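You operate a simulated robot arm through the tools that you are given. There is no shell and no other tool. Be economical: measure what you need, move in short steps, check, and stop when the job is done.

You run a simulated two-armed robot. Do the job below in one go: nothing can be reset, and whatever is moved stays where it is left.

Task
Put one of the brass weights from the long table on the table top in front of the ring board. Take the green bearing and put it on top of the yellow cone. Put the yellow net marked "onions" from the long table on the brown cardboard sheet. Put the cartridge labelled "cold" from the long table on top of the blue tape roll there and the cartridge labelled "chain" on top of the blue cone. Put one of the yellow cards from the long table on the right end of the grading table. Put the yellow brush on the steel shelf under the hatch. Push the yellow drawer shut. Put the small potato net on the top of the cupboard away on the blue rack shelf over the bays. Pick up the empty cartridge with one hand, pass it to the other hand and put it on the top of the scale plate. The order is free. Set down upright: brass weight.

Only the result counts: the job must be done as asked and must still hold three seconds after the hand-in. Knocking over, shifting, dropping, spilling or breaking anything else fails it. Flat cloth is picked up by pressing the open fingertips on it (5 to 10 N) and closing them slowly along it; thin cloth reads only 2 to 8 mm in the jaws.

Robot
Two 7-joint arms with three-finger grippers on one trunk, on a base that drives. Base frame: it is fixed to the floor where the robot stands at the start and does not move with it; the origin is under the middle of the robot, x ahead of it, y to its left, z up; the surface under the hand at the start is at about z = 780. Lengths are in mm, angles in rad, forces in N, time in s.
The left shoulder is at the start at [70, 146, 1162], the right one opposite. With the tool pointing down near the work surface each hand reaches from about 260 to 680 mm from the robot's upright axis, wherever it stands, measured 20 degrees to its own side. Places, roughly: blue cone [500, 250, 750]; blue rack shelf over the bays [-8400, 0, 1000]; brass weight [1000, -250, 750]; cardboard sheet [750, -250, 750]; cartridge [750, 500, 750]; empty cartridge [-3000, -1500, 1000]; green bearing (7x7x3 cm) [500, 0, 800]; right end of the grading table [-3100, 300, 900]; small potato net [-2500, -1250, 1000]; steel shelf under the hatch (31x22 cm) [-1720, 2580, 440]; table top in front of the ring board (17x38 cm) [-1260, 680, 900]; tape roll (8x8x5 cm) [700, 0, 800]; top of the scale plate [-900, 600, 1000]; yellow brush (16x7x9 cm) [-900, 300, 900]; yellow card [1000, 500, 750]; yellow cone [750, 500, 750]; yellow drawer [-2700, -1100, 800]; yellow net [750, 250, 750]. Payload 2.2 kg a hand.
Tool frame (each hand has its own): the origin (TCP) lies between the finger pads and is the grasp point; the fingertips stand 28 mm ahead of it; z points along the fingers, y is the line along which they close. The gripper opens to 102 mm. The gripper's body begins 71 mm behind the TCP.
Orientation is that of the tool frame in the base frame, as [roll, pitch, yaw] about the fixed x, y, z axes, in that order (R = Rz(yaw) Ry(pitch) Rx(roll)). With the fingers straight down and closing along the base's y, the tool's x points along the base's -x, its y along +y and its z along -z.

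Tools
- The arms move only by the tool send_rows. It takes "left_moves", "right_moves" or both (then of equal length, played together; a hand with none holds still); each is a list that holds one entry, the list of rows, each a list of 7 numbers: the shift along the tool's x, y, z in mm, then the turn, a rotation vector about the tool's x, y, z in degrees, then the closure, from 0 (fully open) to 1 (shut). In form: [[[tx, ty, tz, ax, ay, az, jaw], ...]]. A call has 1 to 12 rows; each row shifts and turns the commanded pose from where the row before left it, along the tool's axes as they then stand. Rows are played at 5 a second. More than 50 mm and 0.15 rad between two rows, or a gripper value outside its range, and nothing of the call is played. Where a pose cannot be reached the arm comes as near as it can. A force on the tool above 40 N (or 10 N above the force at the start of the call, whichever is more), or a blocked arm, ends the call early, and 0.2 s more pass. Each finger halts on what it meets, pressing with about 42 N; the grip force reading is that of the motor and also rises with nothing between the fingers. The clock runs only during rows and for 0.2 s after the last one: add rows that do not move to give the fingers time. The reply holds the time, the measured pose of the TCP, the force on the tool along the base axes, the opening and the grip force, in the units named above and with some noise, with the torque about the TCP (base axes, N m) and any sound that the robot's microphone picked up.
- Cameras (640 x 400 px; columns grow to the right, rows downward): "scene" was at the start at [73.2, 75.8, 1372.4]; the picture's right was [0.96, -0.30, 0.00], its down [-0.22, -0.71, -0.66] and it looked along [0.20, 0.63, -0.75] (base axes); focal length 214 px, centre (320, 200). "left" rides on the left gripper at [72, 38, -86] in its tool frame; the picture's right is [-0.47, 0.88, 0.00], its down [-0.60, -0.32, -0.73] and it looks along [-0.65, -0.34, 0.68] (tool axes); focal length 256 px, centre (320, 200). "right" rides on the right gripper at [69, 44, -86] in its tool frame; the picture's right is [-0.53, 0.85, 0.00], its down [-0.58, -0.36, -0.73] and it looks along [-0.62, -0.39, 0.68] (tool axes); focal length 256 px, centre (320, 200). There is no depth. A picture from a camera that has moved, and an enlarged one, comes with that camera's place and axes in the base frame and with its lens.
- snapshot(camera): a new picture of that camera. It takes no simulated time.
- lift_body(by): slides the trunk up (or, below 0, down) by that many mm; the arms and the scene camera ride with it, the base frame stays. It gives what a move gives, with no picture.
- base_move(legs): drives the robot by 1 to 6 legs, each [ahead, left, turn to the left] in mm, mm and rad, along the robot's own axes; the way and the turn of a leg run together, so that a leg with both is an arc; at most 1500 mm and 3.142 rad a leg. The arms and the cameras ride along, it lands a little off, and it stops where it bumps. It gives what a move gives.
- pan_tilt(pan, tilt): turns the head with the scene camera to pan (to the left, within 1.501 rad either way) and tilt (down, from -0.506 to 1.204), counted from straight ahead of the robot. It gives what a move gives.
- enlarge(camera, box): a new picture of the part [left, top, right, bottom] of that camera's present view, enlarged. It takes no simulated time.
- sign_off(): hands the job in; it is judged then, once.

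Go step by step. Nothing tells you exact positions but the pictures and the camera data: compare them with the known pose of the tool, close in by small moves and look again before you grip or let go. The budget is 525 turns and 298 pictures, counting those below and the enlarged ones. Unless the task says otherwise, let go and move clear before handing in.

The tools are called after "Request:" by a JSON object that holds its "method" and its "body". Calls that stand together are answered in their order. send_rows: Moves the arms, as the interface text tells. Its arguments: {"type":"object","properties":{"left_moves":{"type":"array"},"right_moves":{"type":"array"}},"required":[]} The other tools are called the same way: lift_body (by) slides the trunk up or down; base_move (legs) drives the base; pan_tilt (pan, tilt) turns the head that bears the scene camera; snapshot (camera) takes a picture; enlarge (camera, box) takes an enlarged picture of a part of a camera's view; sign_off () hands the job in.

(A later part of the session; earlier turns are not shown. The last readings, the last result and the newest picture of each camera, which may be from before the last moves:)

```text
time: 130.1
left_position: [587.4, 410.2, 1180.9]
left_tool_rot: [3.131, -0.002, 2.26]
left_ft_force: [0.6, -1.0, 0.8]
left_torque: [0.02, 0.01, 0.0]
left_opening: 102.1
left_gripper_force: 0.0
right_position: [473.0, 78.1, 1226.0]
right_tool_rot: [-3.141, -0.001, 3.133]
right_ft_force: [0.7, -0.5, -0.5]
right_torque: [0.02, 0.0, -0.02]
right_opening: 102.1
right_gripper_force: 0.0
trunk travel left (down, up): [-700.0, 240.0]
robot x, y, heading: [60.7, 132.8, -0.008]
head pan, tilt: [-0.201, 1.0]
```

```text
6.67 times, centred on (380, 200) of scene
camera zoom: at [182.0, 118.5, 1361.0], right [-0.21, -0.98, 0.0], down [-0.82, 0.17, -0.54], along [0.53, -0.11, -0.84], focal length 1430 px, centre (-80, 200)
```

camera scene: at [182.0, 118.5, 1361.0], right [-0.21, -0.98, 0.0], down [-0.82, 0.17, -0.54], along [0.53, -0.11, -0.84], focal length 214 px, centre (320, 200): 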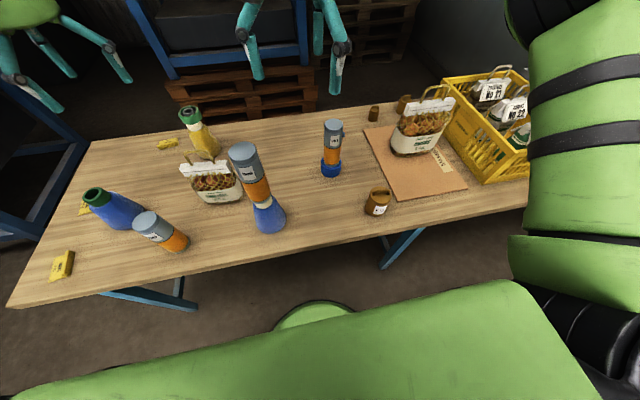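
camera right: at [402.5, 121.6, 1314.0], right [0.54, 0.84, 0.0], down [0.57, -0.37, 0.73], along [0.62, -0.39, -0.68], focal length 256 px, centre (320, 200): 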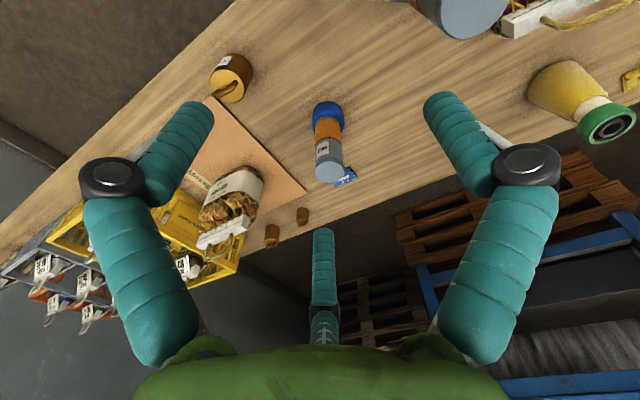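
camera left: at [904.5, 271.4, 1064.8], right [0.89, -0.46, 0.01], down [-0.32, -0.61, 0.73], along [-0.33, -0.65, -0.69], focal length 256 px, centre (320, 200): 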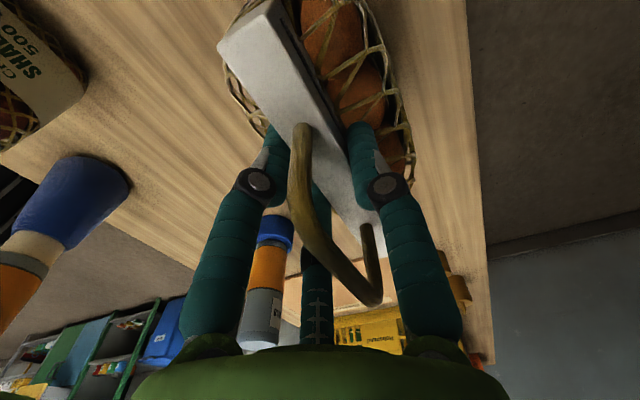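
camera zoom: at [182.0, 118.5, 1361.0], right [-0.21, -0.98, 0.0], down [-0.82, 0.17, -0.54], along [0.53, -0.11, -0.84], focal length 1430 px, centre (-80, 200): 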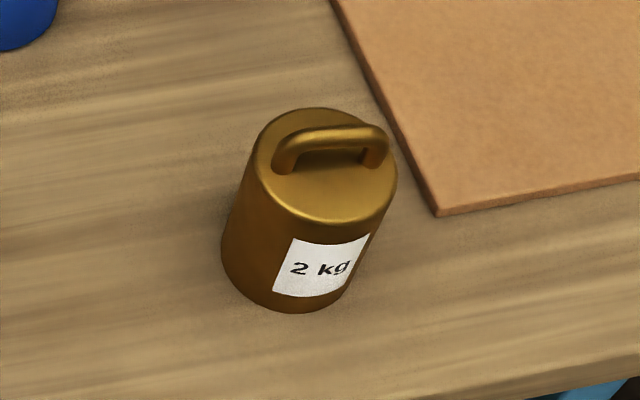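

The weight is at about (482, −125), Ø 60, top z≈850. I bring the right hand above it.

Request:
{"method": "send_rows", "body": {"right_moves": [[[-2, -41, 0, 0, 0, 0, 0], [-2, -41, 0, 0, 0, 0, 0], [-2, -41, 0, 0, 0, 0, 0], [-2, -40, 0, 0, 0, 0, 0], [-1, -40, 25, 0, 0, 0, 0], [0, 0, 50, 0, 0, 0, 0], [0, 0, 50, 0, 0, 0, 0], [0, 0, 50, 0, 0, 0, 0], [0, 0, 50, 0, 0, 0, 0], [0, 0, 50, 0, 0, 0, 0], [0, 0, 20, 0, 0, 0, 0]]]}}

Request:
{"method": "snapshot", "body": {"camera": "right"}}

```text
time: 132.5
left_position: [587.2, 411.1, 1182.6]
left_tool_rot: [3.132, -0.004, 2.259]
left_ft_force: [-0.4, 0.1, 0.4]
left_torque: [0.03, 0.0, 0.0]
left_opening: 102.2
left_gripper_force: 0.0
right_position: [481.2, -124.5, 931.5]
right_tool_rot: [-3.14, 0.001, 3.133]
right_ft_force: [-0.1, 1.4, 0.1]
right_torque: [0.02, -0.01, 0.01]
right_opening: 101.7
right_gripper_force: 0.1
trunk travel left (down, up): [-700.0, 240.0]
robot x, y, heading: [63.5, 132.0, -0.007]
head pan, tilt: [-0.201, 1.0]
```

```text
212 pictures are left
camera right: at [410.7, -81.3, 1018.5], right [0.54, 0.84, 0.0], down [0.57, -0.37, 0.73], along [0.62, -0.39, -0.68], focal length 256 px, centre (320, 200)
```

right: 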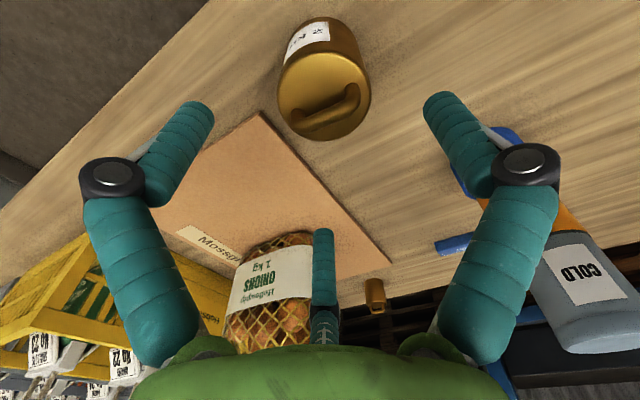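

Request:
{"method": "send_rows", "body": {"right_moves": [[[4, 6, 30, 0, 0, 0, 0], [0, 0, 40, 0, 0, 0, 0], [0, 0, 25, 0, 0, 0, 0], [0, 0, 14, 0, 0, 0, 0], [0, 0, 0, 0, 0, 0, 0.2], [0, 0, 0, 0, 0, 0, 0.4], [0, 0, 0, 0, 0, 0, 0.7], [0, 0, 0, 0, 0, 0, 1], [0, 0, 0, 0, 0, 0, 1]]]}}

Request:
{"method": "snapshot", "body": {"camera": "right"}}

```text
time: 134.5
left_position: [587.9, 410.5, 1180.6]
left_tool_rot: [3.133, -0.001, 2.259]
left_ft_force: [0.6, -0.7, -0.3]
left_torque: [-0.01, -0.02, 0.02]
left_opening: 101.9
left_gripper_force: 0.0
right_position: [478.9, -120.4, 822.3]
right_tool_rot: [-3.14, 0.005, 3.132]
right_ft_force: [9.1, -7.5, 9.4]
right_torque: [-0.83, -0.62, 0.07]
right_opening: 61.2
right_gripper_force: 42.0
trunk travel left (down, up): [-700.0, 240.0]
robot x, y, heading: [64.1, 131.5, -0.006]
head pan, tilt: [-0.201, 1.0]
```

```text
211 pictures are left
camera right: at [408.1, -76.1, 910.1], right [0.54, 0.84, 0.0], down [0.57, -0.37, 0.73], along [0.62, -0.4, -0.68], focal length 256 px, centre (320, 200)
```

right: 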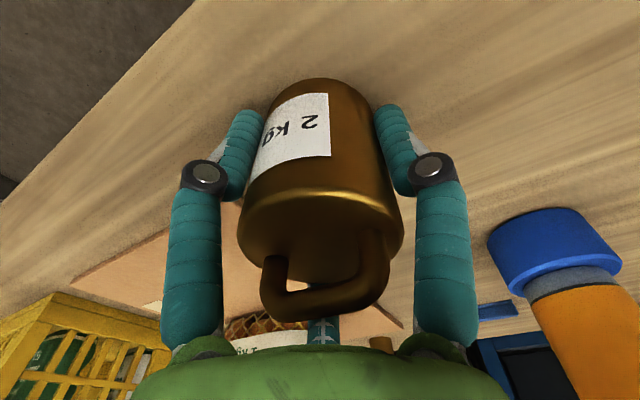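

Gripped at 61 mm. I lift very slowly and watch the load.

Request:
{"method": "send_rows", "body": {"right_moves": [[[0, 0, -2, 0, 0, 0, 1], [0, 0, -3, 0, 0, 0, 1], [0, 0, -4, 0, 0, 0, 1], [0, 0, -5, 0, 0, 0, 1], [0, 0, -6, 0, 0, 0, 1], [0, 0, -8, 0, 0, 0, 1], [0, 0, 0, 0, 0, 0, 1]]]}}

Request:
{"method": "snapshot", "body": {"camera": "right"}}

```text
time: 136.1
left_position: [588.3, 410.1, 1181.1]
left_tool_rot: [3.134, -0.004, 2.26]
left_ft_force: [0.3, -0.6, 0.4]
left_torque: [0.02, 0.02, 0.0]
left_opening: 102.1
left_gripper_force: 0.0
right_position: [477.8, -119.9, 849.3]
right_tool_rot: [3.139, -0.002, 3.136]
right_ft_force: [-0.4, -0.3, -19.3]
right_torque: [0.01, 0.04, -0.01]
right_opening: 61.2
right_gripper_force: 41.9
trunk travel left (down, up): [-700.0, 240.0]
robot x, y, heading: [64.2, 134.4, -0.009]
head pan, tilt: [-0.201, 1.0]
```

```text
210 pictures are left
camera right: at [408.0, -76.0, 937.0], right [0.54, 0.84, 0.0], down [0.58, -0.37, 0.73], along [0.61, -0.39, -0.68], focal length 256 px, centre (320, 200)
```

right: 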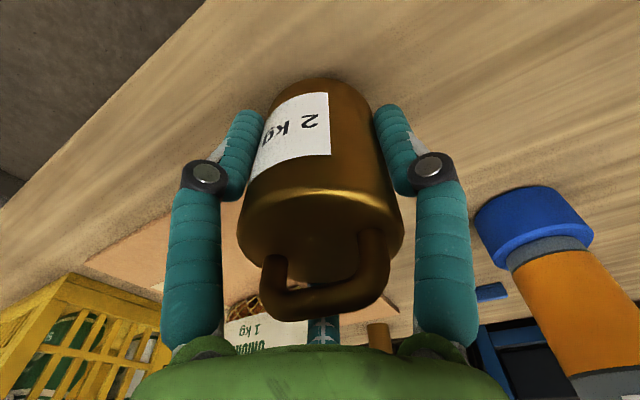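

Holding 2 kg without slip. I raise it smoothly, then back off and drive left toward the card at the table's left end.

Request:
{"method": "send_rows", "body": {"right_moves": [[[0, 0, -12, 0, 0, 0, 1], [0, 0, -20, 0, 0, 0, 1], [0, 0, -26, 0, 0, 0, 1], [0, 0, -26, 0, 0, 0, 1], [0, 0, -26, 0, 0, 0, 1], [0, 0, -26, 0, 0, 0, 1], [0, 0, -26, 0, 0, 0, 1], [0, 0, -26, 0, 0, 0, 1], [0, 0, -26, 0, 0, 0, 1], [0, 0, -26, 0, 0, 0, 1], [0, 0, -20, 0, 0, 0, 1], [0, 0, -12, 0, 0, 0, 1]]]}}

Request:
{"method": "base_move", "body": {"legs": [[-120, 0, 0], [0, 370, 0], [80, 0, 0]]}}

Request:
{"method": "pan_tilt", "body": {"pan": 0.3, "tilt": 1.0}}

Request:
{"method": "snapshot", "body": {"camera": "scene"}}

```text
time: 138.7
left_position: [588.9, 411.2, 1180.9]
left_tool_rot: [3.133, -0.003, 2.259]
left_ft_force: [0.0, 0.1, 0.0]
left_torque: [-0.01, 0.0, -0.01]
left_opening: 101.9
left_gripper_force: 0.0
right_position: [478.5, -120.6, 1120.9]
right_tool_rot: [3.141, -0.002, 3.135]
right_ft_force: [-0.6, 0.6, -19.4]
right_torque: [0.0, 0.02, 0.03]
right_opening: 61.1
right_gripper_force: 42.0
trunk travel left (down, up): [-700.0, 240.0]
robot x, y, heading: [64.1, 132.7, -0.008]
head pan, tilt: [-0.201, 1.0]
```

```text
time: 142.6
left_position: [547.4, 782.7, 1183.0]
left_tool_rot: [3.129, -0.001, 2.263]
left_ft_force: [-0.1, -0.8, -0.9]
left_torque: [0.0, -0.05, 0.01]
left_opening: 102.3
left_gripper_force: 0.1
right_position: [439.3, 250.8, 1124.2]
right_tool_rot: [3.141, 0.004, 3.14]
right_ft_force: [-0.5, 0.4, -20.2]
right_torque: [0.01, -0.02, -0.02]
right_opening: 61.0
right_gripper_force: 42.1
trunk travel left (down, up): [-700.0, 240.0]
robot x, y, heading: [26.6, 508.1, -0.004]
head pan, tilt: [-0.201, 1.0]
```

```text
time: 143.5
left_position: [552.4, 781.1, 1181.1]
left_tool_rot: [3.132, -0.003, 2.263]
left_ft_force: [-0.3, -0.3, -0.3]
left_torque: [0.01, 0.0, 0.0]
left_opening: 102.0
left_gripper_force: 0.0
right_position: [443.6, 252.4, 1120.9]
right_tool_rot: [3.14, -0.004, 3.139]
right_ft_force: [0.4, -0.1, -20.1]
right_torque: [-0.01, 0.02, 0.02]
right_opening: 61.1
right_gripper_force: 41.9
trunk travel left (down, up): [-700.0, 240.0]
robot x, y, heading: [32.3, 501.7, -0.009]
head pan, tilt: [0.3, 1.0]
```

```text
209 pictures are left
camera scene: at [147.0, 522.9, 1360.7], right [0.29, -0.96, 0.0], down [-0.81, -0.24, -0.54], along [0.52, 0.16, -0.84], focal length 214 px, centre (320, 200)
```

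scene: 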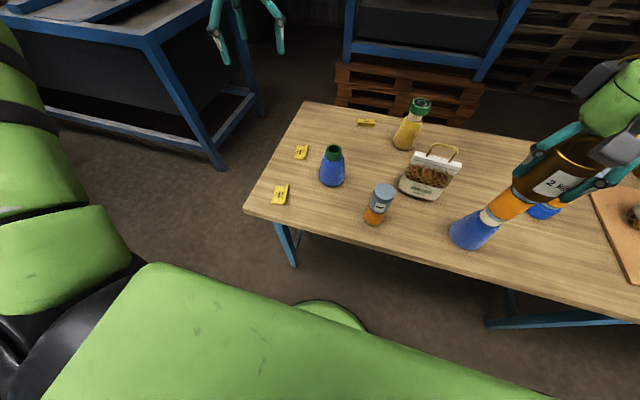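

Request:
{"method": "enlarge", "body": {"camera": "scene", "box": [256, 175, 304, 215]}}

```text
10.00 times, centred on (280, 195) of scene
camera zoom: at [147.0, 522.9, 1360.7], right [0.29, -0.96, 0.0], down [-0.81, -0.24, -0.54], along [0.52, 0.16, -0.84], focal length 2145 px, centre (720, 250)
```

zoom: 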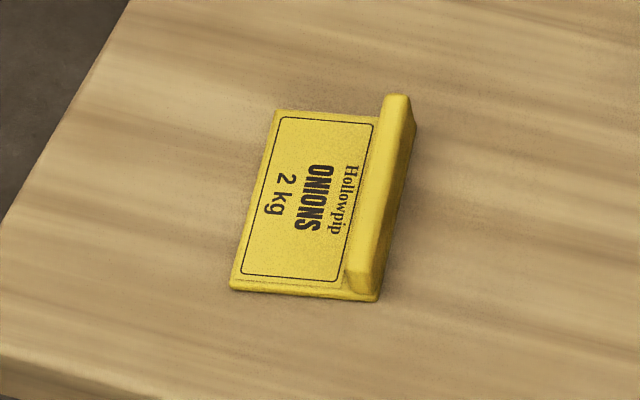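

The card has a raised rib from about (452, 731) to (520, 744). I turn the left hand to close across it and move above.

Request:
{"method": "send_rows", "body": {"left_moves": [[[0, 0, 0, 0, 0, -7, 0], [0, 0, 0, 0, 0, -7, 0], [0, 0, 0, 0, 0, -7, 0], [0, 0, 0, 0, 0, -7, 0], [0, 0, 0, 0, 0, -7, 0], [0, 0, 0, 0, 0, -7, 0], [0, 0, 0, 0, 0, -7, 0], [0, 0, 0, 0, 0, -7, 0], [0, 0, 0, 0, 0, -5.1, 0], [37, -15, 0, 0, 0, 0, 0], [37, -16, 0, 0, 0, 0, 0]]]}}

Request:
{"method": "send_rows", "body": {"left_moves": [[[0, 0, 50, 0, 0, 0, 0], [0, 0, 50, 0, 0, 0, 0], [0, 0, 50, 0, 0, 0, 0], [0, 0, 50, 0, 0, 0, 0], [0, 0, 50, 0, 0, 0, 0], [0, 0, 50, 0, 0, 0, 0.3], [0, 0, 10, 0, 0, 0, 0.45], [0, 0, 0, 0, 0, 0, 0.45]]]}}

Request:
{"method": "snapshot", "body": {"camera": "left"}}

```text
time: 145.9
left_position: [482.5, 737.7, 1181.2]
left_tool_rot: [3.136, 0.007, -2.951]
left_ft_force: [0.2, -1.2, -0.2]
left_torque: [0.03, -0.01, 0.01]
left_opening: 102.0
left_gripper_force: 0.0
right_position: [442.0, 250.9, 1122.3]
right_tool_rot: [3.141, 0.0, 3.14]
right_ft_force: [-0.5, -1.8, -18.1]
right_torque: [0.04, -0.02, -0.02]
right_opening: 61.4
right_gripper_force: 42.1
trunk travel left (down, up): [-700.0, 240.0]
robot x, y, heading: [23.4, 506.5, -0.007]
head pan, tilt: [0.3, 1.0]
```

```text
time: 147.7
left_position: [486.5, 739.5, 870.2]
left_tool_rot: [3.134, 0.007, -2.953]
left_ft_force: [-0.7, 0.8, -0.1]
left_torque: [0.01, 0.0, 0.02]
left_opening: 56.2
left_gripper_force: 0.1
right_position: [444.8, 252.3, 1122.6]
right_tool_rot: [3.139, -0.002, 3.141]
right_ft_force: [-0.1, -0.5, -19.2]
right_torque: [-0.02, 0.0, -0.01]
right_opening: 61.2
right_gripper_force: 42.0
trunk travel left (down, up): [-700.0, 240.0]
robot x, y, heading: [27.9, 501.5, -0.006]
head pan, tilt: [0.3, 1.0]
```

```text
207 pictures are left
camera left: at [408.7, 763.5, 956.4], right [0.29, 0.96, 0.01], down [0.65, -0.2, 0.73], along [0.7, -0.21, -0.68], focal length 256 px, centre (320, 200)
```

left: 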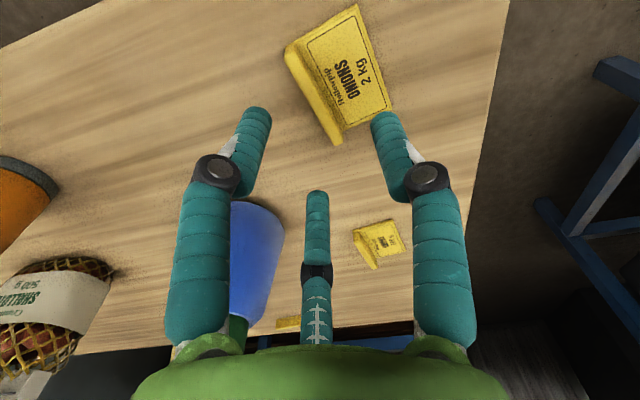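

Rib is centred between the fingers. I descend and close on it.

Request:
{"method": "send_rows", "body": {"left_moves": [[[3, 0, 30, 0, 0, 0, 0.45], [0, 0, 18, 0, 0, 0, 0.45], [0, 0, 8, 0, 0, 0, 0.45], [0, 0, 0, 0, 0, 0, 0.45], [0, 0, 0, 0, 0, 0, 0.6], [0, 0, 0, 0, 0, 0, 0.8], [0, 0, 0, 0, 0, 0, 1], [0, 0, 0, 0, 0, 0, 1]]]}}

Request:
{"method": "snapshot", "body": {"camera": "left"}}

```text
time: 149.5
left_position: [481.9, 742.0, 817.0]
left_tool_rot: [3.137, 0.007, -2.954]
left_ft_force: [0.4, 0.4, 0.8]
left_torque: [0.02, 0.01, -0.02]
left_opening: 12.8
left_gripper_force: 39.5
left hand out of reach, approached as far as the arm can: row 3
right_position: [443.4, 252.0, 1121.3]
right_tool_rot: [3.14, -0.003, -3.141]
right_ft_force: [-0.6, -0.3, -18.9]
right_torque: [0.02, -0.06, 0.01]
right_opening: 61.2
right_gripper_force: 42.4
trunk travel left (down, up): [-700.0, 240.0]
robot x, y, heading: [26.1, 503.0, -0.006]
head pan, tilt: [0.3, 1.0]
```

```text
206 pictures are left
camera left: at [404.5, 765.6, 903.5], right [0.29, 0.96, 0.01], down [0.65, -0.2, 0.73], along [0.7, -0.21, -0.68], focal length 256 px, centre (320, 200)
```

left: 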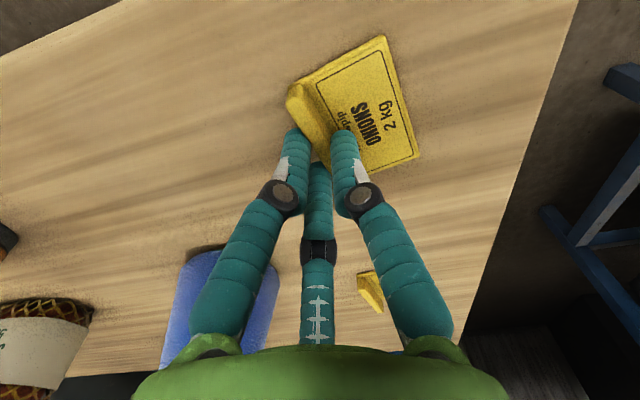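

Gripped at 12.8 mm. I lift and check.

Request:
{"method": "send_rows", "body": {"left_moves": [[[0, 0, -3, 0, 0, 0, 1], [0, 0, -6, 0, 0, 0, 1], [0, 0, -12, 0, 0, 0, 1], [0, 0, -20, 0, 0, 0, 1], [0, 0, -30, 0, 0, 0, 1], [0, 0, -40, 0, 0, 0, 1], [0, 0, -40, 0, 0, 0, 1], [0, 0, -40, 0, 0, 0, 1], [0, 0, -40, 0, 0, 0, 1], [0, 0, 0, 0, 0, 0, 1]]]}}

Request:
{"method": "snapshot", "body": {"camera": "left"}}

```text
time: 151.7
left_position: [480.4, 741.6, 1048.4]
left_tool_rot: [3.133, 0.006, -2.953]
left_ft_force: [-0.6, 0.3, -0.7]
left_torque: [0.01, 0.02, 0.05]
left_opening: 11.9
left_gripper_force: 38.3
right_position: [443.8, 251.3, 1121.1]
right_tool_rot: [3.14, -0.003, 3.138]
right_ft_force: [0.6, -0.1, -19.2]
right_torque: [-0.02, 0.02, 0.03]
right_opening: 61.1
right_gripper_force: 42.4
trunk travel left (down, up): [-700.0, 240.0]
robot x, y, heading: [26.0, 501.7, -0.005]
head pan, tilt: [0.3, 1.0]
```

```text
205 pictures are left
camera left: at [403.6, 765.3, 1134.5], right [0.29, 0.96, 0.01], down [0.65, -0.2, 0.73], along [0.7, -0.21, -0.68], focal length 256 px, centre (320, 200)
```

left: 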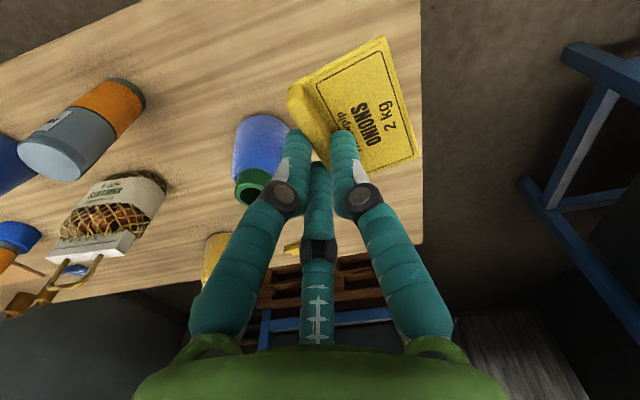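

Card is held level. I back away from the long table and look left/back to map the way.

Request:
{"method": "send_rows", "body": {"left_moves": [[[0, 0, -35, 0, 0, 0, 1], [0, 0, -35, 0, 0, 0, 1]]]}}

Request:
{"method": "base_move", "body": {"legs": [[-80, 0, 0], [0, -300, 0]]}}

Request:
{"method": "pan_tilt", "body": {"pan": 1.5, "tilt": 0.5}}

Request:
{"method": "snapshot", "body": {"camera": "scene"}}

```text
time: 152.3
left_position: [479.5, 739.7, 1120.0]
left_tool_rot: [3.134, 0.008, -2.954]
left_ft_force: [1.0, -0.4, -0.3]
left_torque: [-0.03, -0.03, 0.0]
left_opening: 11.5
left_gripper_force: 38.8
right_position: [442.6, 252.2, 1121.3]
right_tool_rot: [3.14, -0.002, 3.139]
right_ft_force: [-0.2, -1.2, -19.5]
right_torque: [0.05, -0.04, -0.01]
right_opening: 61.3
right_gripper_force: 41.6
trunk travel left (down, up): [-700.0, 240.0]
robot x, y, heading: [29.4, 502.5, -0.006]
head pan, tilt: [0.3, 1.0]
```

```text
time: 155.0
left_position: [398.7, 442.7, 1118.7]
left_tool_rot: [3.136, 0.007, -2.954]
left_ft_force: [-0.1, 0.4, 0.2]
left_torque: [-0.02, 0.0, -0.04]
left_opening: 11.7
left_gripper_force: 38.6
right_position: [362.0, -46.5, 1122.3]
right_tool_rot: [3.141, -0.002, 3.14]
right_ft_force: [0.4, 0.7, -18.7]
right_torque: [-0.02, -0.01, 0.01]
right_opening: 61.1
right_gripper_force: 41.7
trunk travel left (down, up): [-700.0, 240.0]
robot x, y, heading: [-53.2, 203.8, -0.003]
head pan, tilt: [0.3, 1.0]
```

```text
time: 156.4
left_position: [399.2, 440.5, 1118.4]
left_tool_rot: [3.134, 0.005, -2.953]
left_ft_force: [-0.1, 0.4, 0.7]
left_torque: [0.0, 0.03, 0.01]
left_opening: 11.3
left_gripper_force: 38.2
right_position: [361.6, -48.4, 1121.4]
right_tool_rot: [3.139, -0.001, 3.139]
right_ft_force: [0.0, 0.0, -19.5]
right_torque: [0.01, 0.0, -0.01]
right_opening: 61.3
right_gripper_force: 41.6
trunk travel left (down, up): [-700.0, 240.0]
robot x, y, heading: [-55.4, 207.1, -0.004]
head pan, tilt: [1.499, 0.499]
```

```text
204 pictures are left
camera scene: at [5.5, 294.2, 1402.0], right [1.0, -0.08, 0.0], down [-0.04, -0.48, -0.88], along [0.07, 0.88, -0.48], focal length 214 px, centre (320, 200)
```

scene: 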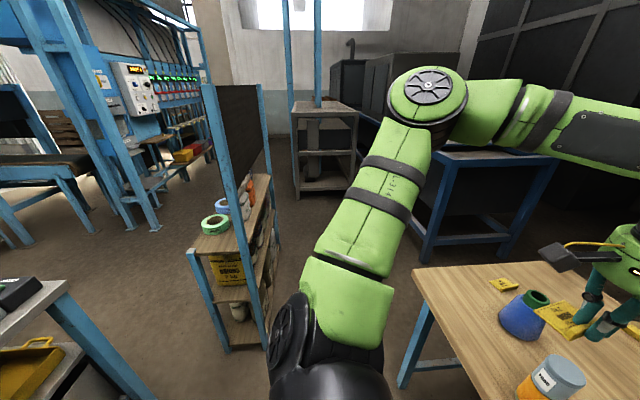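

Request:
{"method": "base_move", "body": {"legs": [[0, 0, 1.5]]}}

Request:
{"method": "pan_tilt", "body": {"pan": 1.5, "tilt": 0.5}}

Request:
{"method": "snapshot", "body": {"camera": "scene"}}

Request:
{"method": "pan_tilt", "body": {"pan": 0.7, "tilt": 0.5}}

Request:
{"method": "snapshot", "body": {"camera": "scene"}}

```text
time: 160.4
left_position: [-253.1, 675.0, 1117.7]
left_tool_rot: [3.135, 0.007, -1.462]
left_ft_force: [-0.3, 0.1, -0.7]
left_torque: [0.0, -0.03, -0.02]
left_opening: 11.3
left_gripper_force: 38.1
right_position: [229.8, 599.7, 1121.4]
right_tool_rot: [3.14, -0.002, -1.654]
right_ft_force: [0.3, -0.4, -19.2]
right_torque: [-0.02, 0.03, -0.01]
right_opening: 61.4
right_gripper_force: 42.1
trunk travel left (down, up): [-700.0, 240.0]
robot x, y, heading: [-53.8, 202.8, 1.478]
head pan, tilt: [1.499, 0.499]
```

```text
time: 161.0
left_position: [-252.9, 675.4, 1119.9]
left_tool_rot: [3.135, 0.007, -1.462]
left_ft_force: [-0.2, -0.1, -0.1]
left_torque: [0.0, 0.0, -0.02]
left_opening: 11.4
left_gripper_force: 38.5
right_position: [230.9, 598.5, 1121.2]
right_tool_rot: [-3.14, -0.003, -1.653]
right_ft_force: [0.0, -0.4, -19.2]
right_torque: [-0.01, 0.01, -0.01]
right_opening: 61.4
right_gripper_force: 41.5
trunk travel left (down, up): [-700.0, 240.0]
robot x, y, heading: [-53.1, 203.7, 1.484]
head pan, tilt: [1.499, 0.499]
```

```text
203 pictures are left
camera scene: at [-138.1, 271.9, 1402.0], right [0.16, 0.99, 0.0], down [0.47, -0.08, -0.88], along [-0.87, 0.14, -0.48], focal length 214 px, centre (320, 200)
```

scene: 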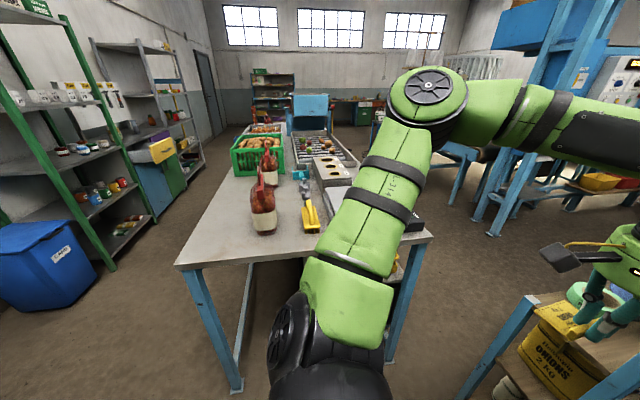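

```text
time: 162.2
left_position: [-255.1, 674.3, 1119.2]
left_tool_rot: [3.134, 0.006, -1.462]
left_ft_force: [-0.6, 0.0, -0.3]
left_torque: [0.02, 0.0, -0.02]
left_opening: 11.3
left_gripper_force: 38.7
right_position: [229.7, 598.0, 1121.5]
right_tool_rot: [3.138, -0.001, -1.653]
right_ft_force: [0.3, 0.5, -18.5]
right_torque: [0.03, -0.01, -0.03]
right_opening: 61.1
right_gripper_force: 41.7
trunk travel left (down, up): [-700.0, 240.0]
robot x, y, heading: [-54.5, 204.4, 1.488]
head pan, tilt: [0.7, 0.499]
```

```text
202 pictures are left
camera scene: at [-100.7, 332.0, 1401.9], right [0.82, 0.58, 0.0], down [0.28, -0.39, -0.88], along [-0.51, 0.72, -0.48], focal length 214 px, centre (320, 200)
```

scene: 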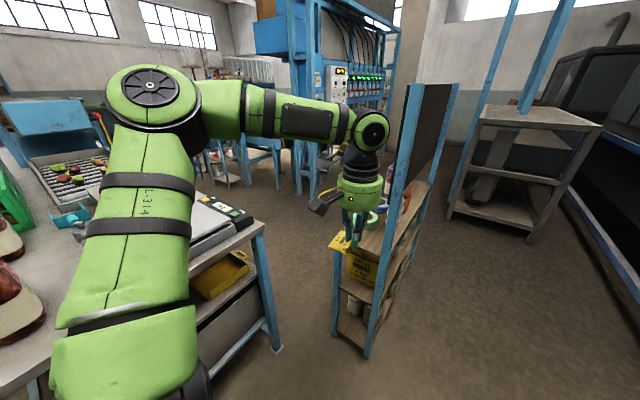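

I see a big worktable starting at x≈−700 (y −100…784) with the brush, scale and ring board. I zoom to identify them.

Request:
{"method": "pan_tilt", "body": {"pan": 1.5, "tilt": 0.4}}

Request:
{"method": "enlarge", "body": {"camera": "scene", "box": [220, 110, 430, 270]}}

Request:
{"method": "enlarge", "body": {"camera": "scene", "box": [70, 30, 230, 230]}}

```text
time: 163.3
left_position: [-253.5, 674.9, 1118.4]
left_tool_rot: [3.134, 0.008, -1.464]
left_ft_force: [0.2, -0.1, -0.6]
left_torque: [-0.04, 0.01, -0.01]
left_opening: 11.5
left_gripper_force: 38.4
right_position: [229.3, 596.8, 1120.9]
right_tool_rot: [3.14, -0.003, -1.652]
right_ft_force: [0.0, -0.5, -18.5]
right_torque: [0.03, 0.02, 0.0]
right_opening: 61.4
right_gripper_force: 42.0
trunk travel left (down, up): [-700.0, 240.0]
robot x, y, heading: [-51.8, 205.3, 1.486]
head pan, tilt: [1.499, 0.4]
```

```text
2.50 times, centred on (325, 190) of scene
camera zoom: at [-139.7, 272.4, 1411.1], right [0.16, 0.99, 0.0], down [0.38, -0.06, -0.92], along [-0.91, 0.14, -0.39], focal length 536 px, centre (308, 225)
```

zoom: 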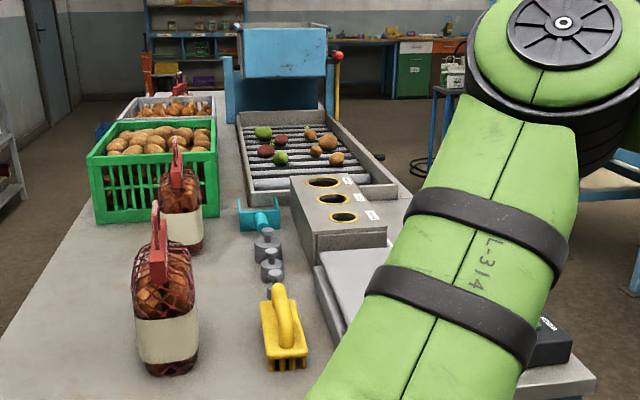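

```text
2.00 times, centred on (150, 130) of scene
camera zoom: at [-139.7, 272.4, 1411.1], right [0.16, 0.99, 0.0], down [0.38, -0.06, -0.92], along [-0.91, 0.14, -0.39], focal length 429 px, centre (660, 340)
```

zoom: 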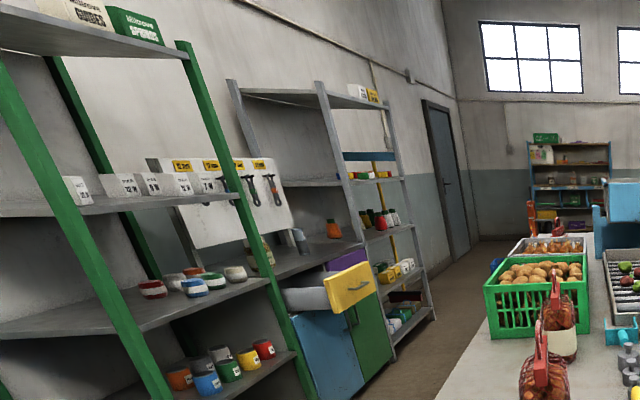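

The ring board's front strip is on the far (+y) side of that table, so I must go round the rack. I raise the trunk so the elbows clear the rack, then drive up the corridor between rack and long table.

Request:
{"method": "lift_body", "body": {"by": 200}}

Request:
{"method": "base_move", "body": {"legs": [[0, 0, 0.085], [0, -205, 0], [600, 0, 0]]}}

Request:
{"method": "pan_tilt", "body": {"pan": 0.6, "tilt": 0.4}}

Request:
{"method": "snapshot", "body": {"camera": "scene"}}

```text
time: 165.5
left_position: [-254.2, 675.6, 1319.4]
left_tool_rot: [3.136, 0.006, -1.463]
left_ft_force: [0.1, -0.7, -0.3]
left_torque: [0.01, 0.0, -0.02]
left_opening: 11.3
left_gripper_force: 38.2
right_position: [230.2, 599.3, 1321.5]
right_tool_rot: [-3.14, -0.002, -1.652]
right_ft_force: [-0.1, 0.3, -20.1]
right_torque: [0.02, 0.03, 0.01]
right_opening: 61.4
right_gripper_force: 41.6
trunk travel left (down, up): [-900.0, 40.0]
robot x, y, heading: [-52.0, 204.6, 1.487]
head pan, tilt: [1.499, 0.4]
```

```text
time: 170.6
left_position: [-90.6, 1256.9, 1319.2]
left_tool_rot: [3.134, 0.01, -1.375]
left_ft_force: [0.7, -0.3, 0.4]
left_torque: [0.04, 0.02, -0.02]
left_opening: 11.5
left_gripper_force: 38.4
right_position: [398.3, 1224.2, 1322.2]
right_tool_rot: [3.139, -0.001, -1.563]
right_ft_force: [0.1, -0.7, -18.9]
right_torque: [0.02, -0.03, -0.02]
right_opening: 61.1
right_gripper_force: 41.8
trunk travel left (down, up): [-900.0, 40.0]
robot x, y, heading: [150.6, 808.0, 1.573]
head pan, tilt: [1.499, 0.4]
```

```text
time: 171.8
left_position: [-91.1, 1258.4, 1319.2]
left_tool_rot: [3.135, 0.007, -1.376]
left_ft_force: [0.0, -0.4, -0.1]
left_torque: [0.02, -0.03, 0.0]
left_opening: 11.5
left_gripper_force: 38.9
right_position: [396.6, 1224.9, 1320.5]
right_tool_rot: [-3.141, -0.004, -1.564]
right_ft_force: [-0.6, -0.5, -19.6]
right_torque: [-0.02, -0.01, 0.0]
right_opening: 61.2
right_gripper_force: 42.3
trunk travel left (down, up): [-900.0, 40.0]
robot x, y, heading: [151.1, 808.7, 1.574]
head pan, tilt: [0.6, 0.4]
```

```text
199 pictures are left
camera scene: at [98.4, 937.6, 1611.0], right [0.82, 0.57, 0.0], down [0.22, -0.32, -0.92], along [-0.52, 0.76, -0.39], focal length 214 px, centre (320, 200)
```

scene: 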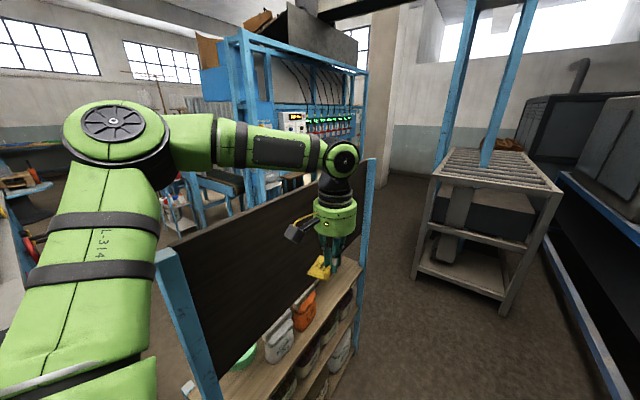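

Path ahead is clear up to the cart at y≈3000. I continue 900 mm.

Request:
{"method": "base_move", "body": {"legs": [[900, 0, 0]]}}

Request:
{"method": "pan_tilt", "body": {"pan": 1.2, "tilt": 0.45}}

Request:
{"method": "snapshot", "body": {"camera": "scene"}}

Request:
{"method": "pan_tilt", "body": {"pan": 0.3, "tilt": 0.4}}

Request:
{"method": "snapshot", "body": {"camera": "scene"}}

```text
time: 176.5
left_position: [-96.0, 2158.4, 1320.1]
left_tool_rot: [3.133, 0.007, -1.374]
left_ft_force: [-0.3, 0.1, 0.5]
left_torque: [0.02, -0.05, 0.03]
left_opening: 11.4
left_gripper_force: 38.6
right_position: [392.4, 2126.7, 1321.1]
right_tool_rot: [3.141, -0.002, -1.561]
right_ft_force: [-0.2, -0.3, -19.3]
right_torque: [0.07, 0.0, 0.04]
right_opening: 61.2
right_gripper_force: 42.0
trunk travel left (down, up): [-900.0, 40.0]
robot x, y, heading: [148.0, 1708.8, 1.581]
head pan, tilt: [0.6, 0.4]
```

```text
time: 177.5
left_position: [-96.3, 2159.5, 1319.4]
left_tool_rot: [3.136, 0.005, -1.373]
left_ft_force: [0.4, -0.3, -0.2]
left_torque: [0.0, 0.02, 0.0]
left_opening: 11.5
left_gripper_force: 39.1
right_position: [393.8, 2126.9, 1321.1]
right_tool_rot: [3.14, -0.004, -1.562]
right_ft_force: [-0.7, 0.7, -19.0]
right_torque: [0.02, -0.02, 0.02]
right_opening: 61.4
right_gripper_force: 42.1
trunk travel left (down, up): [-900.0, 40.0]
robot x, y, heading: [147.8, 1710.1, 1.577]
head pan, tilt: [1.201, 0.45]
```

```text
198 pictures are left
camera scene: at [61.2, 1796.0, 1606.4], right [0.36, 0.93, 0.0], down [0.41, -0.16, -0.9], along [-0.84, 0.32, -0.43], focal length 214 px, centre (320, 200)
```

scene: 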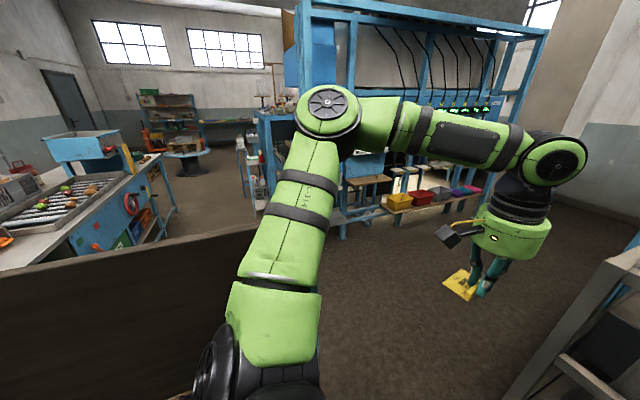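

```text
time: 178.7
left_position: [-96.6, 2159.9, 1318.6]
left_tool_rot: [3.136, 0.005, -1.372]
left_ft_force: [0.0, 0.0, 0.2]
left_torque: [0.01, -0.02, -0.01]
left_opening: 11.4
left_gripper_force: 38.4
right_position: [394.2, 2127.3, 1321.5]
right_tool_rot: [-3.141, -0.005, -1.561]
right_ft_force: [1.0, -0.6, -19.9]
right_torque: [0.0, 0.01, 0.01]
right_opening: 61.3
right_gripper_force: 42.3
trunk travel left (down, up): [-900.0, 40.0]
robot x, y, heading: [147.5, 1708.7, 1.578]
head pan, tilt: [0.3, 0.4]
```

```text
197 pictures are left
camera scene: at [119.0, 1850.8, 1610.9], right [0.95, 0.3, 0.0], down [0.12, -0.37, -0.92], along [-0.28, 0.88, -0.39], focal length 214 px, centre (320, 200)
```

scene: 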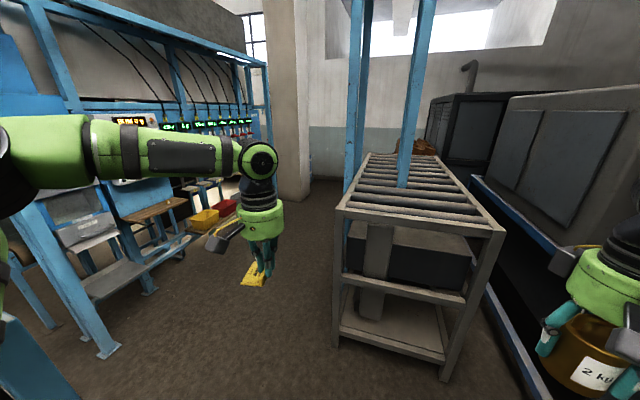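

The rack ends near y≈1900 and the open floor lies beyond. I drive ahead to y≈2250 and look left.

Request:
{"method": "base_move", "body": {"legs": [[540, 0, 0]]}}

Request:
{"method": "pan_tilt", "body": {"pan": 1.5, "tilt": 0.6}}

Request:
{"method": "snapshot", "body": {"camera": "scene"}}

```text
time: 181.8
left_position: [-96.2, 2693.9, 1320.8]
left_tool_rot: [3.133, 0.009, -1.374]
left_ft_force: [0.8, 0.4, -0.3]
left_torque: [0.03, -0.03, -0.06]
left_opening: 11.6
left_gripper_force: 38.4
right_position: [392.8, 2660.9, 1323.1]
right_tool_rot: [-3.141, 0.0, -1.563]
right_ft_force: [-0.3, -0.1, -18.8]
right_torque: [0.02, -0.01, -0.02]
right_opening: 60.9
right_gripper_force: 41.2
trunk travel left (down, up): [-900.0, 40.0]
robot x, y, heading: [145.6, 2241.2, 1.579]
head pan, tilt: [0.3, 0.4]
```

```text
time: 183.2
left_position: [-98.0, 2697.0, 1319.1]
left_tool_rot: [3.135, 0.007, -1.376]
left_ft_force: [0.7, 0.7, -0.5]
left_torque: [0.02, 0.0, -0.01]
left_opening: 11.7
left_gripper_force: 38.7
right_position: [391.9, 2664.3, 1321.7]
right_tool_rot: [3.14, -0.003, -1.564]
right_ft_force: [0.1, 0.2, -20.0]
right_torque: [0.0, 0.0, 0.0]
right_opening: 61.3
right_gripper_force: 41.8
trunk travel left (down, up): [-900.0, 40.0]
robot x, y, heading: [138.9, 2245.5, 1.575]
head pan, tilt: [1.499, 0.6]
```

```text
196 pictures are left
camera scene: at [56.5, 2305.7, 1593.0], right [0.07, 1.0, 0.0], down [0.56, -0.04, -0.83], along [-0.82, 0.06, -0.56], focal length 214 px, centre (320, 200)
```

scene: 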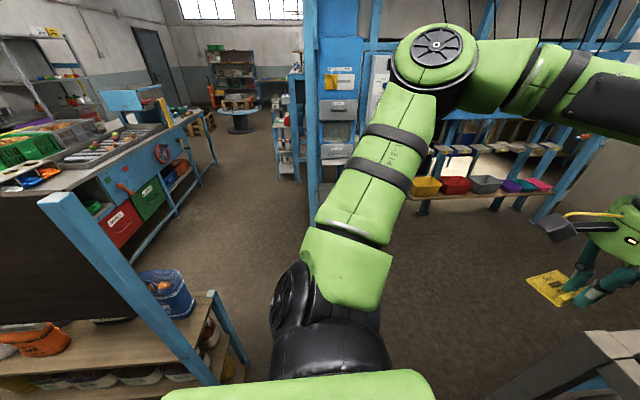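

Rack ends at y≈1880; a blue bucket stands on the floor near (−820, 1270). I strafe left along y≈2245 to x≈−1050, then turn to face −y.

Request:
{"method": "base_move", "body": {"legs": [[0, 1190, 0], [0, 0, 1.57], [0, 0, 1.57]]}}

Request:
{"method": "pan_tilt", "body": {"pan": 0, "tilt": 0.6}}

Request:
{"method": "snapshot", "body": {"camera": "scene"}}

```text
time: 196.9
left_position: [-816.2, 1794.1, 1319.5]
left_tool_rot: [3.135, 0.007, 1.756]
left_ft_force: [-0.6, 0.3, -0.6]
left_torque: [0.05, 0.04, -0.02]
left_opening: 11.4
left_gripper_force: 38.3
right_position: [-1304.4, 1833.3, 1320.0]
right_tool_rot: [3.141, -0.004, 1.566]
right_ft_force: [-0.3, 0.2, -19.4]
right_torque: [0.01, 0.03, 0.0]
right_opening: 61.2
right_gripper_force: 41.6
trunk travel left (down, up): [-900.0, 40.0]
robot x, y, heading: [-1052.6, 2246.8, -1.576]
head pan, tilt: [1.499, 0.6]
```

```text
time: 198.5
left_position: [-816.8, 1793.9, 1318.5]
left_tool_rot: [3.136, 0.007, 1.757]
left_ft_force: [-0.2, 1.0, -0.7]
left_torque: [-0.03, 0.0, 0.0]
left_opening: 11.5
left_gripper_force: 38.7
right_position: [-1303.8, 1833.2, 1320.4]
right_tool_rot: [3.141, -0.005, 1.566]
right_ft_force: [-0.9, 0.4, -20.0]
right_torque: [-0.02, 0.01, -0.02]
right_opening: 60.9
right_gripper_force: 42.5
trunk travel left (down, up): [-900.0, 40.0]
robot x, y, heading: [-1049.4, 2246.5, -1.58]
head pan, tilt: [0.0, 0.6]
```

```text
195 pictures are left
camera scene: at [-1053.5, 2107.4, 1592.7], right [-1.0, 0.01, 0.0], down [0.01, 0.57, -0.82], along [-0.01, -0.82, -0.57], focal length 214 px, centre (320, 200)
```

scene: 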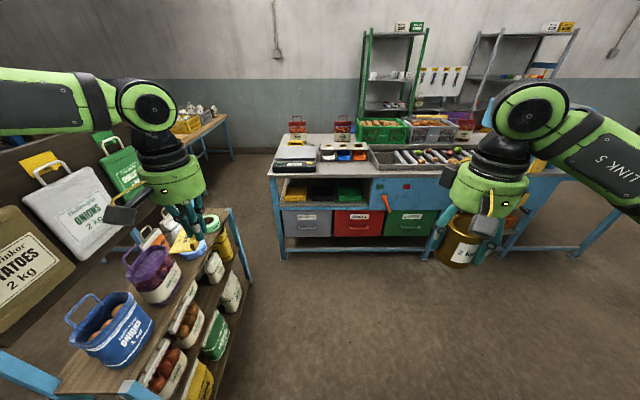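

Great view: ring board, scale and conveyor on the table. I drive ahead toward the ring board.

Request:
{"method": "base_move", "body": {"legs": [[1050, 0, 0]]}}

Request:
{"method": "pan_tilt", "body": {"pan": -0.3, "tilt": 0.8}}

Request:
{"method": "snapshot", "body": {"camera": "scene"}}

```text
time: 203.9
left_position: [-827.5, 742.8, 1321.1]
left_tool_rot: [3.132, 0.006, 1.751]
left_ft_force: [0.2, -0.2, -0.5]
left_torque: [-0.01, 0.01, 0.02]
left_opening: 11.4
left_gripper_force: 38.6
right_position: [-1314.6, 782.6, 1320.9]
right_tool_rot: [3.141, -0.004, 1.563]
right_ft_force: [0.0, 0.1, -19.9]
right_torque: [-0.04, -0.02, 0.01]
right_opening: 61.1
right_gripper_force: 41.9
trunk travel left (down, up): [-900.0, 40.0]
robot x, y, heading: [-1061.1, 1194.8, -1.586]
head pan, tilt: [0.0, 0.6]
```

```text
time: 204.7
left_position: [-828.1, 741.8, 1319.8]
left_tool_rot: [3.136, 0.006, 1.752]
left_ft_force: [-0.6, 0.3, 0.1]
left_torque: [-0.05, 0.03, -0.01]
left_opening: 11.6
left_gripper_force: 38.8
right_position: [-1315.9, 782.9, 1319.8]
right_tool_rot: [3.14, -0.007, 1.566]
right_ft_force: [-0.1, 0.5, -19.7]
right_torque: [0.0, -0.02, 0.02]
right_opening: 61.5
right_gripper_force: 41.6
trunk travel left (down, up): [-900.0, 40.0]
robot x, y, heading: [-1059.0, 1195.4, -1.585]
head pan, tilt: [-0.3, 0.799]
```

```text
194 pictures are left
camera scene: at [-1088.1, 1067.5, 1575.8], right [-0.95, 0.31, 0.0], down [0.22, 0.68, -0.7], along [-0.21, -0.66, -0.72], focal length 214 px, centre (320, 200)
```

scene: 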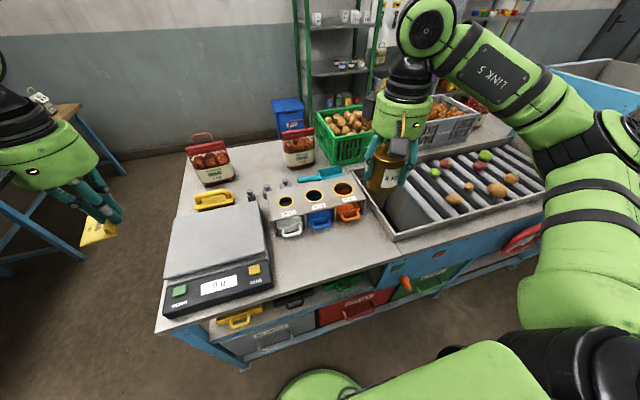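

The strip in front of the ring board is clearly visible, centred near (−1255, 700). I shift the base, lower the trunk 100 mm, and bring the weight over it.

Request:
{"method": "base_move", "body": {"legs": [[54, 58, 0]]}}

Request:
{"method": "lift_body", "body": {"by": -100}}

Request:
{"method": "pan_tilt", "body": {"pan": -0.4, "tilt": 0.9}}

Request:
{"method": "snapshot", "body": {"camera": "scene"}}

```text
time: 205.8
left_position: [-780.5, 695.2, 1324.3]
left_tool_rot: [3.129, 0.016, 1.751]
left_ft_force: [-0.9, 0.2, 0.4]
left_torque: [-0.1, -0.12, 0.02]
left_opening: 11.4
left_gripper_force: 38.8
right_position: [-1270.6, 737.2, 1322.2]
right_tool_rot: [3.135, -0.001, 1.56]
right_ft_force: [-2.5, 2.5, -19.2]
right_torque: [-0.06, -0.07, -0.03]
right_opening: 61.2
right_gripper_force: 42.3
trunk travel left (down, up): [-900.0, 40.0]
robot x, y, heading: [-1004.7, 1141.4, -1.583]
head pan, tilt: [-0.3, 0.799]
```

```text
time: 207.1
left_position: [-772.7, 688.5, 1220.8]
left_tool_rot: [3.133, 0.01, 1.75]
left_ft_force: [-0.4, 0.1, -0.4]
left_torque: [-0.02, -0.03, -0.01]
left_opening: 11.6
left_gripper_force: 38.5
right_position: [-1261.9, 730.2, 1220.6]
right_tool_rot: [-3.139, -0.007, 1.56]
right_ft_force: [-0.7, 1.1, -19.6]
right_torque: [-0.04, 0.0, 0.02]
right_opening: 61.2
right_gripper_force: 42.0
trunk travel left (down, up): [-800.0, 140.0]
robot x, y, heading: [-1005.9, 1139.2, -1.586]
head pan, tilt: [-0.3, 0.799]
```

```text
time: 207.8
left_position: [-772.9, 686.8, 1220.0]
left_tool_rot: [3.135, 0.006, 1.751]
left_ft_force: [-0.7, 1.3, 0.2]
left_torque: [0.0, -0.03, -0.01]
left_opening: 11.5
left_gripper_force: 38.3
right_position: [-1261.0, 728.2, 1219.9]
right_tool_rot: [-3.139, -0.006, 1.559]
right_ft_force: [-0.6, 0.9, -19.5]
right_torque: [-0.05, 0.01, 0.01]
right_opening: 61.1
right_gripper_force: 42.0
trunk travel left (down, up): [-800.0, 140.0]
robot x, y, heading: [-1003.1, 1139.9, -1.581]
head pan, tilt: [-0.4, 0.901]
```

```text
193 pictures are left
camera scene: at [-1037.5, 1021.5, 1467.9], right [-0.92, 0.4, 0.0], down [0.31, 0.72, -0.62], along [-0.25, -0.57, -0.78], focal length 214 px, centre (320, 200)
```

scene: 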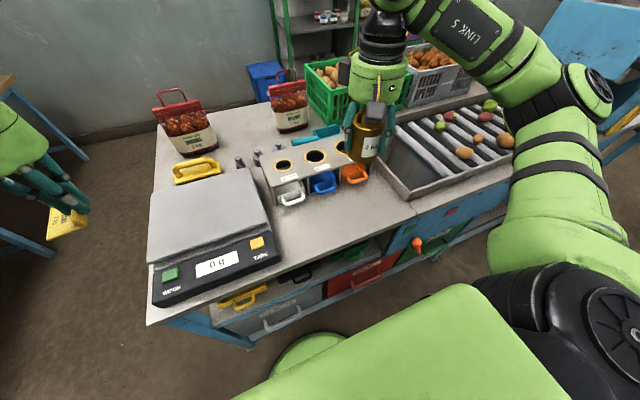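

Request:
{"method": "send_rows", "body": {"right_moves": [[[-19, 2, 0, 0, 0, 0, 1], [-19, 1, 0, 0, 0, 0, 1], [0, 0, 15, 0, 0, 0, 1], [0, 0, 28, 0, 0, 0, 1], [0, 0, 30, 0, 0, 0, 1], [0, 0, 30, 0, 0, 0, 1], [0, 0, 30, 0, 0, 0, 1], [0, 0, 30, 0, 0, 0, 1], [0, 0, 30, 0, 0, 0, 1], [0, 0, 30, 0, 0, 0, 1], [0, 0, 20, 0, 0, 0, 1], [0, 0, 10, 0, 0, 0, 1]]]}}

Request:
{"method": "snapshot", "body": {"camera": "right"}}

Request:
{"method": "enlarge", "body": {"camera": "scene", "box": [240, 120, 440, 260]}}

```text
time: 210.4
left_position: [-772.8, 688.1, 1219.4]
left_tool_rot: [3.135, 0.006, 1.751]
left_ft_force: [0.8, -0.4, -0.3]
left_torque: [0.01, -0.01, -0.02]
left_opening: 11.4
left_gripper_force: 38.4
right_position: [-1258.2, 692.2, 966.0]
right_tool_rot: [-3.14, -0.009, 1.56]
right_ft_force: [-0.4, 0.2, -19.4]
right_torque: [-0.02, 0.02, -0.02]
right_opening: 61.3
right_gripper_force: 41.4
trunk travel left (down, up): [-800.0, 140.0]
robot x, y, heading: [-1001.6, 1140.9, -1.582]
head pan, tilt: [-0.4, 0.901]
```

```text
192 pictures are left
camera right: at [-1216.0, 760.3, 1054.5], right [0.84, -0.54, -0.01], down [-0.37, -0.58, 0.73], along [-0.4, -0.61, -0.69], focal length 256 px, centre (320, 200)
```

right: 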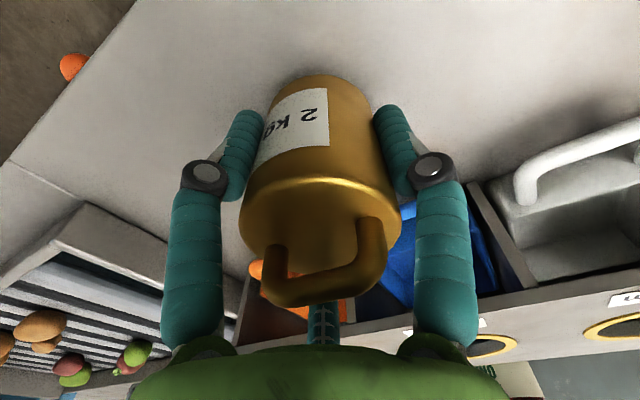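

```text
2.86 times, centred on (340, 190) of scene
camera zoom: at [-1037.1, 1020.7, 1467.9], right [-0.92, 0.4, 0.0], down [0.31, 0.72, -0.62], along [-0.25, -0.57, -0.79], focal length 613 px, centre (263, 229)
```

zoom: 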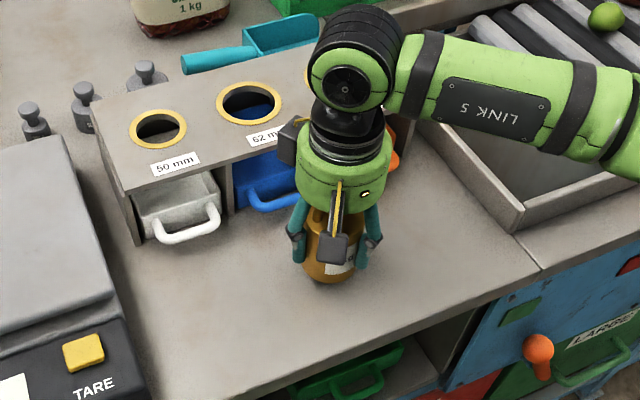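

Good spot. I lower to contact.

Request:
{"method": "send_rows", "body": {"right_moves": [[[0, 0, 8, 0, 0, 0, 1], [0, 0, 5, 0, 0, 0, 1], [0, 0, 3, 0, 0, 0, 1], [0, 0, 2, 0, 0, 0, 1], [0, 0, 2, 0, 0, 0, 1], [0, 0, 0, 0, 0, 0, 1]]]}}

```text
time: 211.8
left_position: [-772.2, 688.2, 1219.5]
left_tool_rot: [3.135, 0.007, 1.751]
left_ft_force: [0.7, -0.3, -0.3]
left_torque: [0.01, -0.02, 0.0]
left_opening: 11.7
left_gripper_force: 38.7
right_position: [-1257.2, 694.4, 947.6]
right_tool_rot: [-3.139, -0.007, 1.561]
right_ft_force: [-1.2, 0.1, -13.4]
right_torque: [0.01, -0.13, 0.04]
right_opening: 61.2
right_gripper_force: 42.6
trunk travel left (down, up): [-800.0, 140.0]
robot x, y, heading: [-1004.5, 1145.5, -1.581]
head pan, tilt: [-0.4, 0.901]
```

Contact is beginning (load dropped to 13 N). I go down 2 mm more, release and rise.

Request:
{"method": "send_rows", "body": {"right_moves": [[[0, 0, 1.5, 0, 0, 0, 1], [0, 0, 1, 0, 0, 0, 1], [0, 0, 0, 0, 0, 0, 1], [0, 0, 0, 0, 0, 0, 0.35], [0, 0, 0, 0, 0, 0, 0.2], [0, 0, 0, 0, 0, 0, 0.05], [0, 0, 0, 0, 0, 0, 0], [0, 0, -25, 0, 0, 0, 0], [0, 0, -40, 0, 0, 0, 0], [0, 0, -45, 0, 0, 0, 0], [0, 0, -45, 0, 0, 0, 0], [0, 0, -45, 0, 0, 0, 0]]]}}

Request:
{"method": "snapshot", "body": {"camera": "scene"}}

```text
time: 214.4
left_position: [-769.3, 689.4, 1219.4]
left_tool_rot: [3.137, 0.009, 1.749]
left_ft_force: [-0.8, 0.2, -0.1]
left_torque: [-0.01, -0.01, 0.0]
left_opening: 11.4
left_gripper_force: 38.6
right_position: [-1257.7, 694.4, 1147.2]
right_tool_rot: [-3.139, -0.007, 1.563]
right_ft_force: [-0.1, -0.2, -0.9]
right_torque: [0.01, -0.02, 0.02]
right_opening: 102.0
right_gripper_force: 0.0
trunk travel left (down, up): [-800.0, 140.0]
robot x, y, heading: [-1006.4, 1143.3, -1.588]
head pan, tilt: [-0.4, 0.901]
```

```text
190 pictures are left
camera scene: at [-1034.6, 1024.3, 1468.2], right [-0.92, 0.4, 0.0], down [0.31, 0.72, -0.62], along [-0.25, -0.57, -0.78], focal length 214 px, centre (320, 200)
```

scene: 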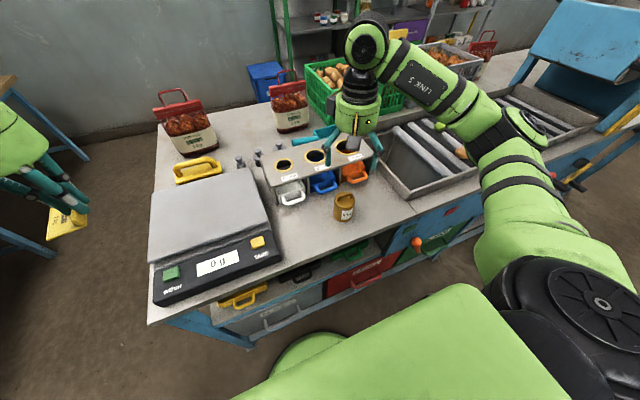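

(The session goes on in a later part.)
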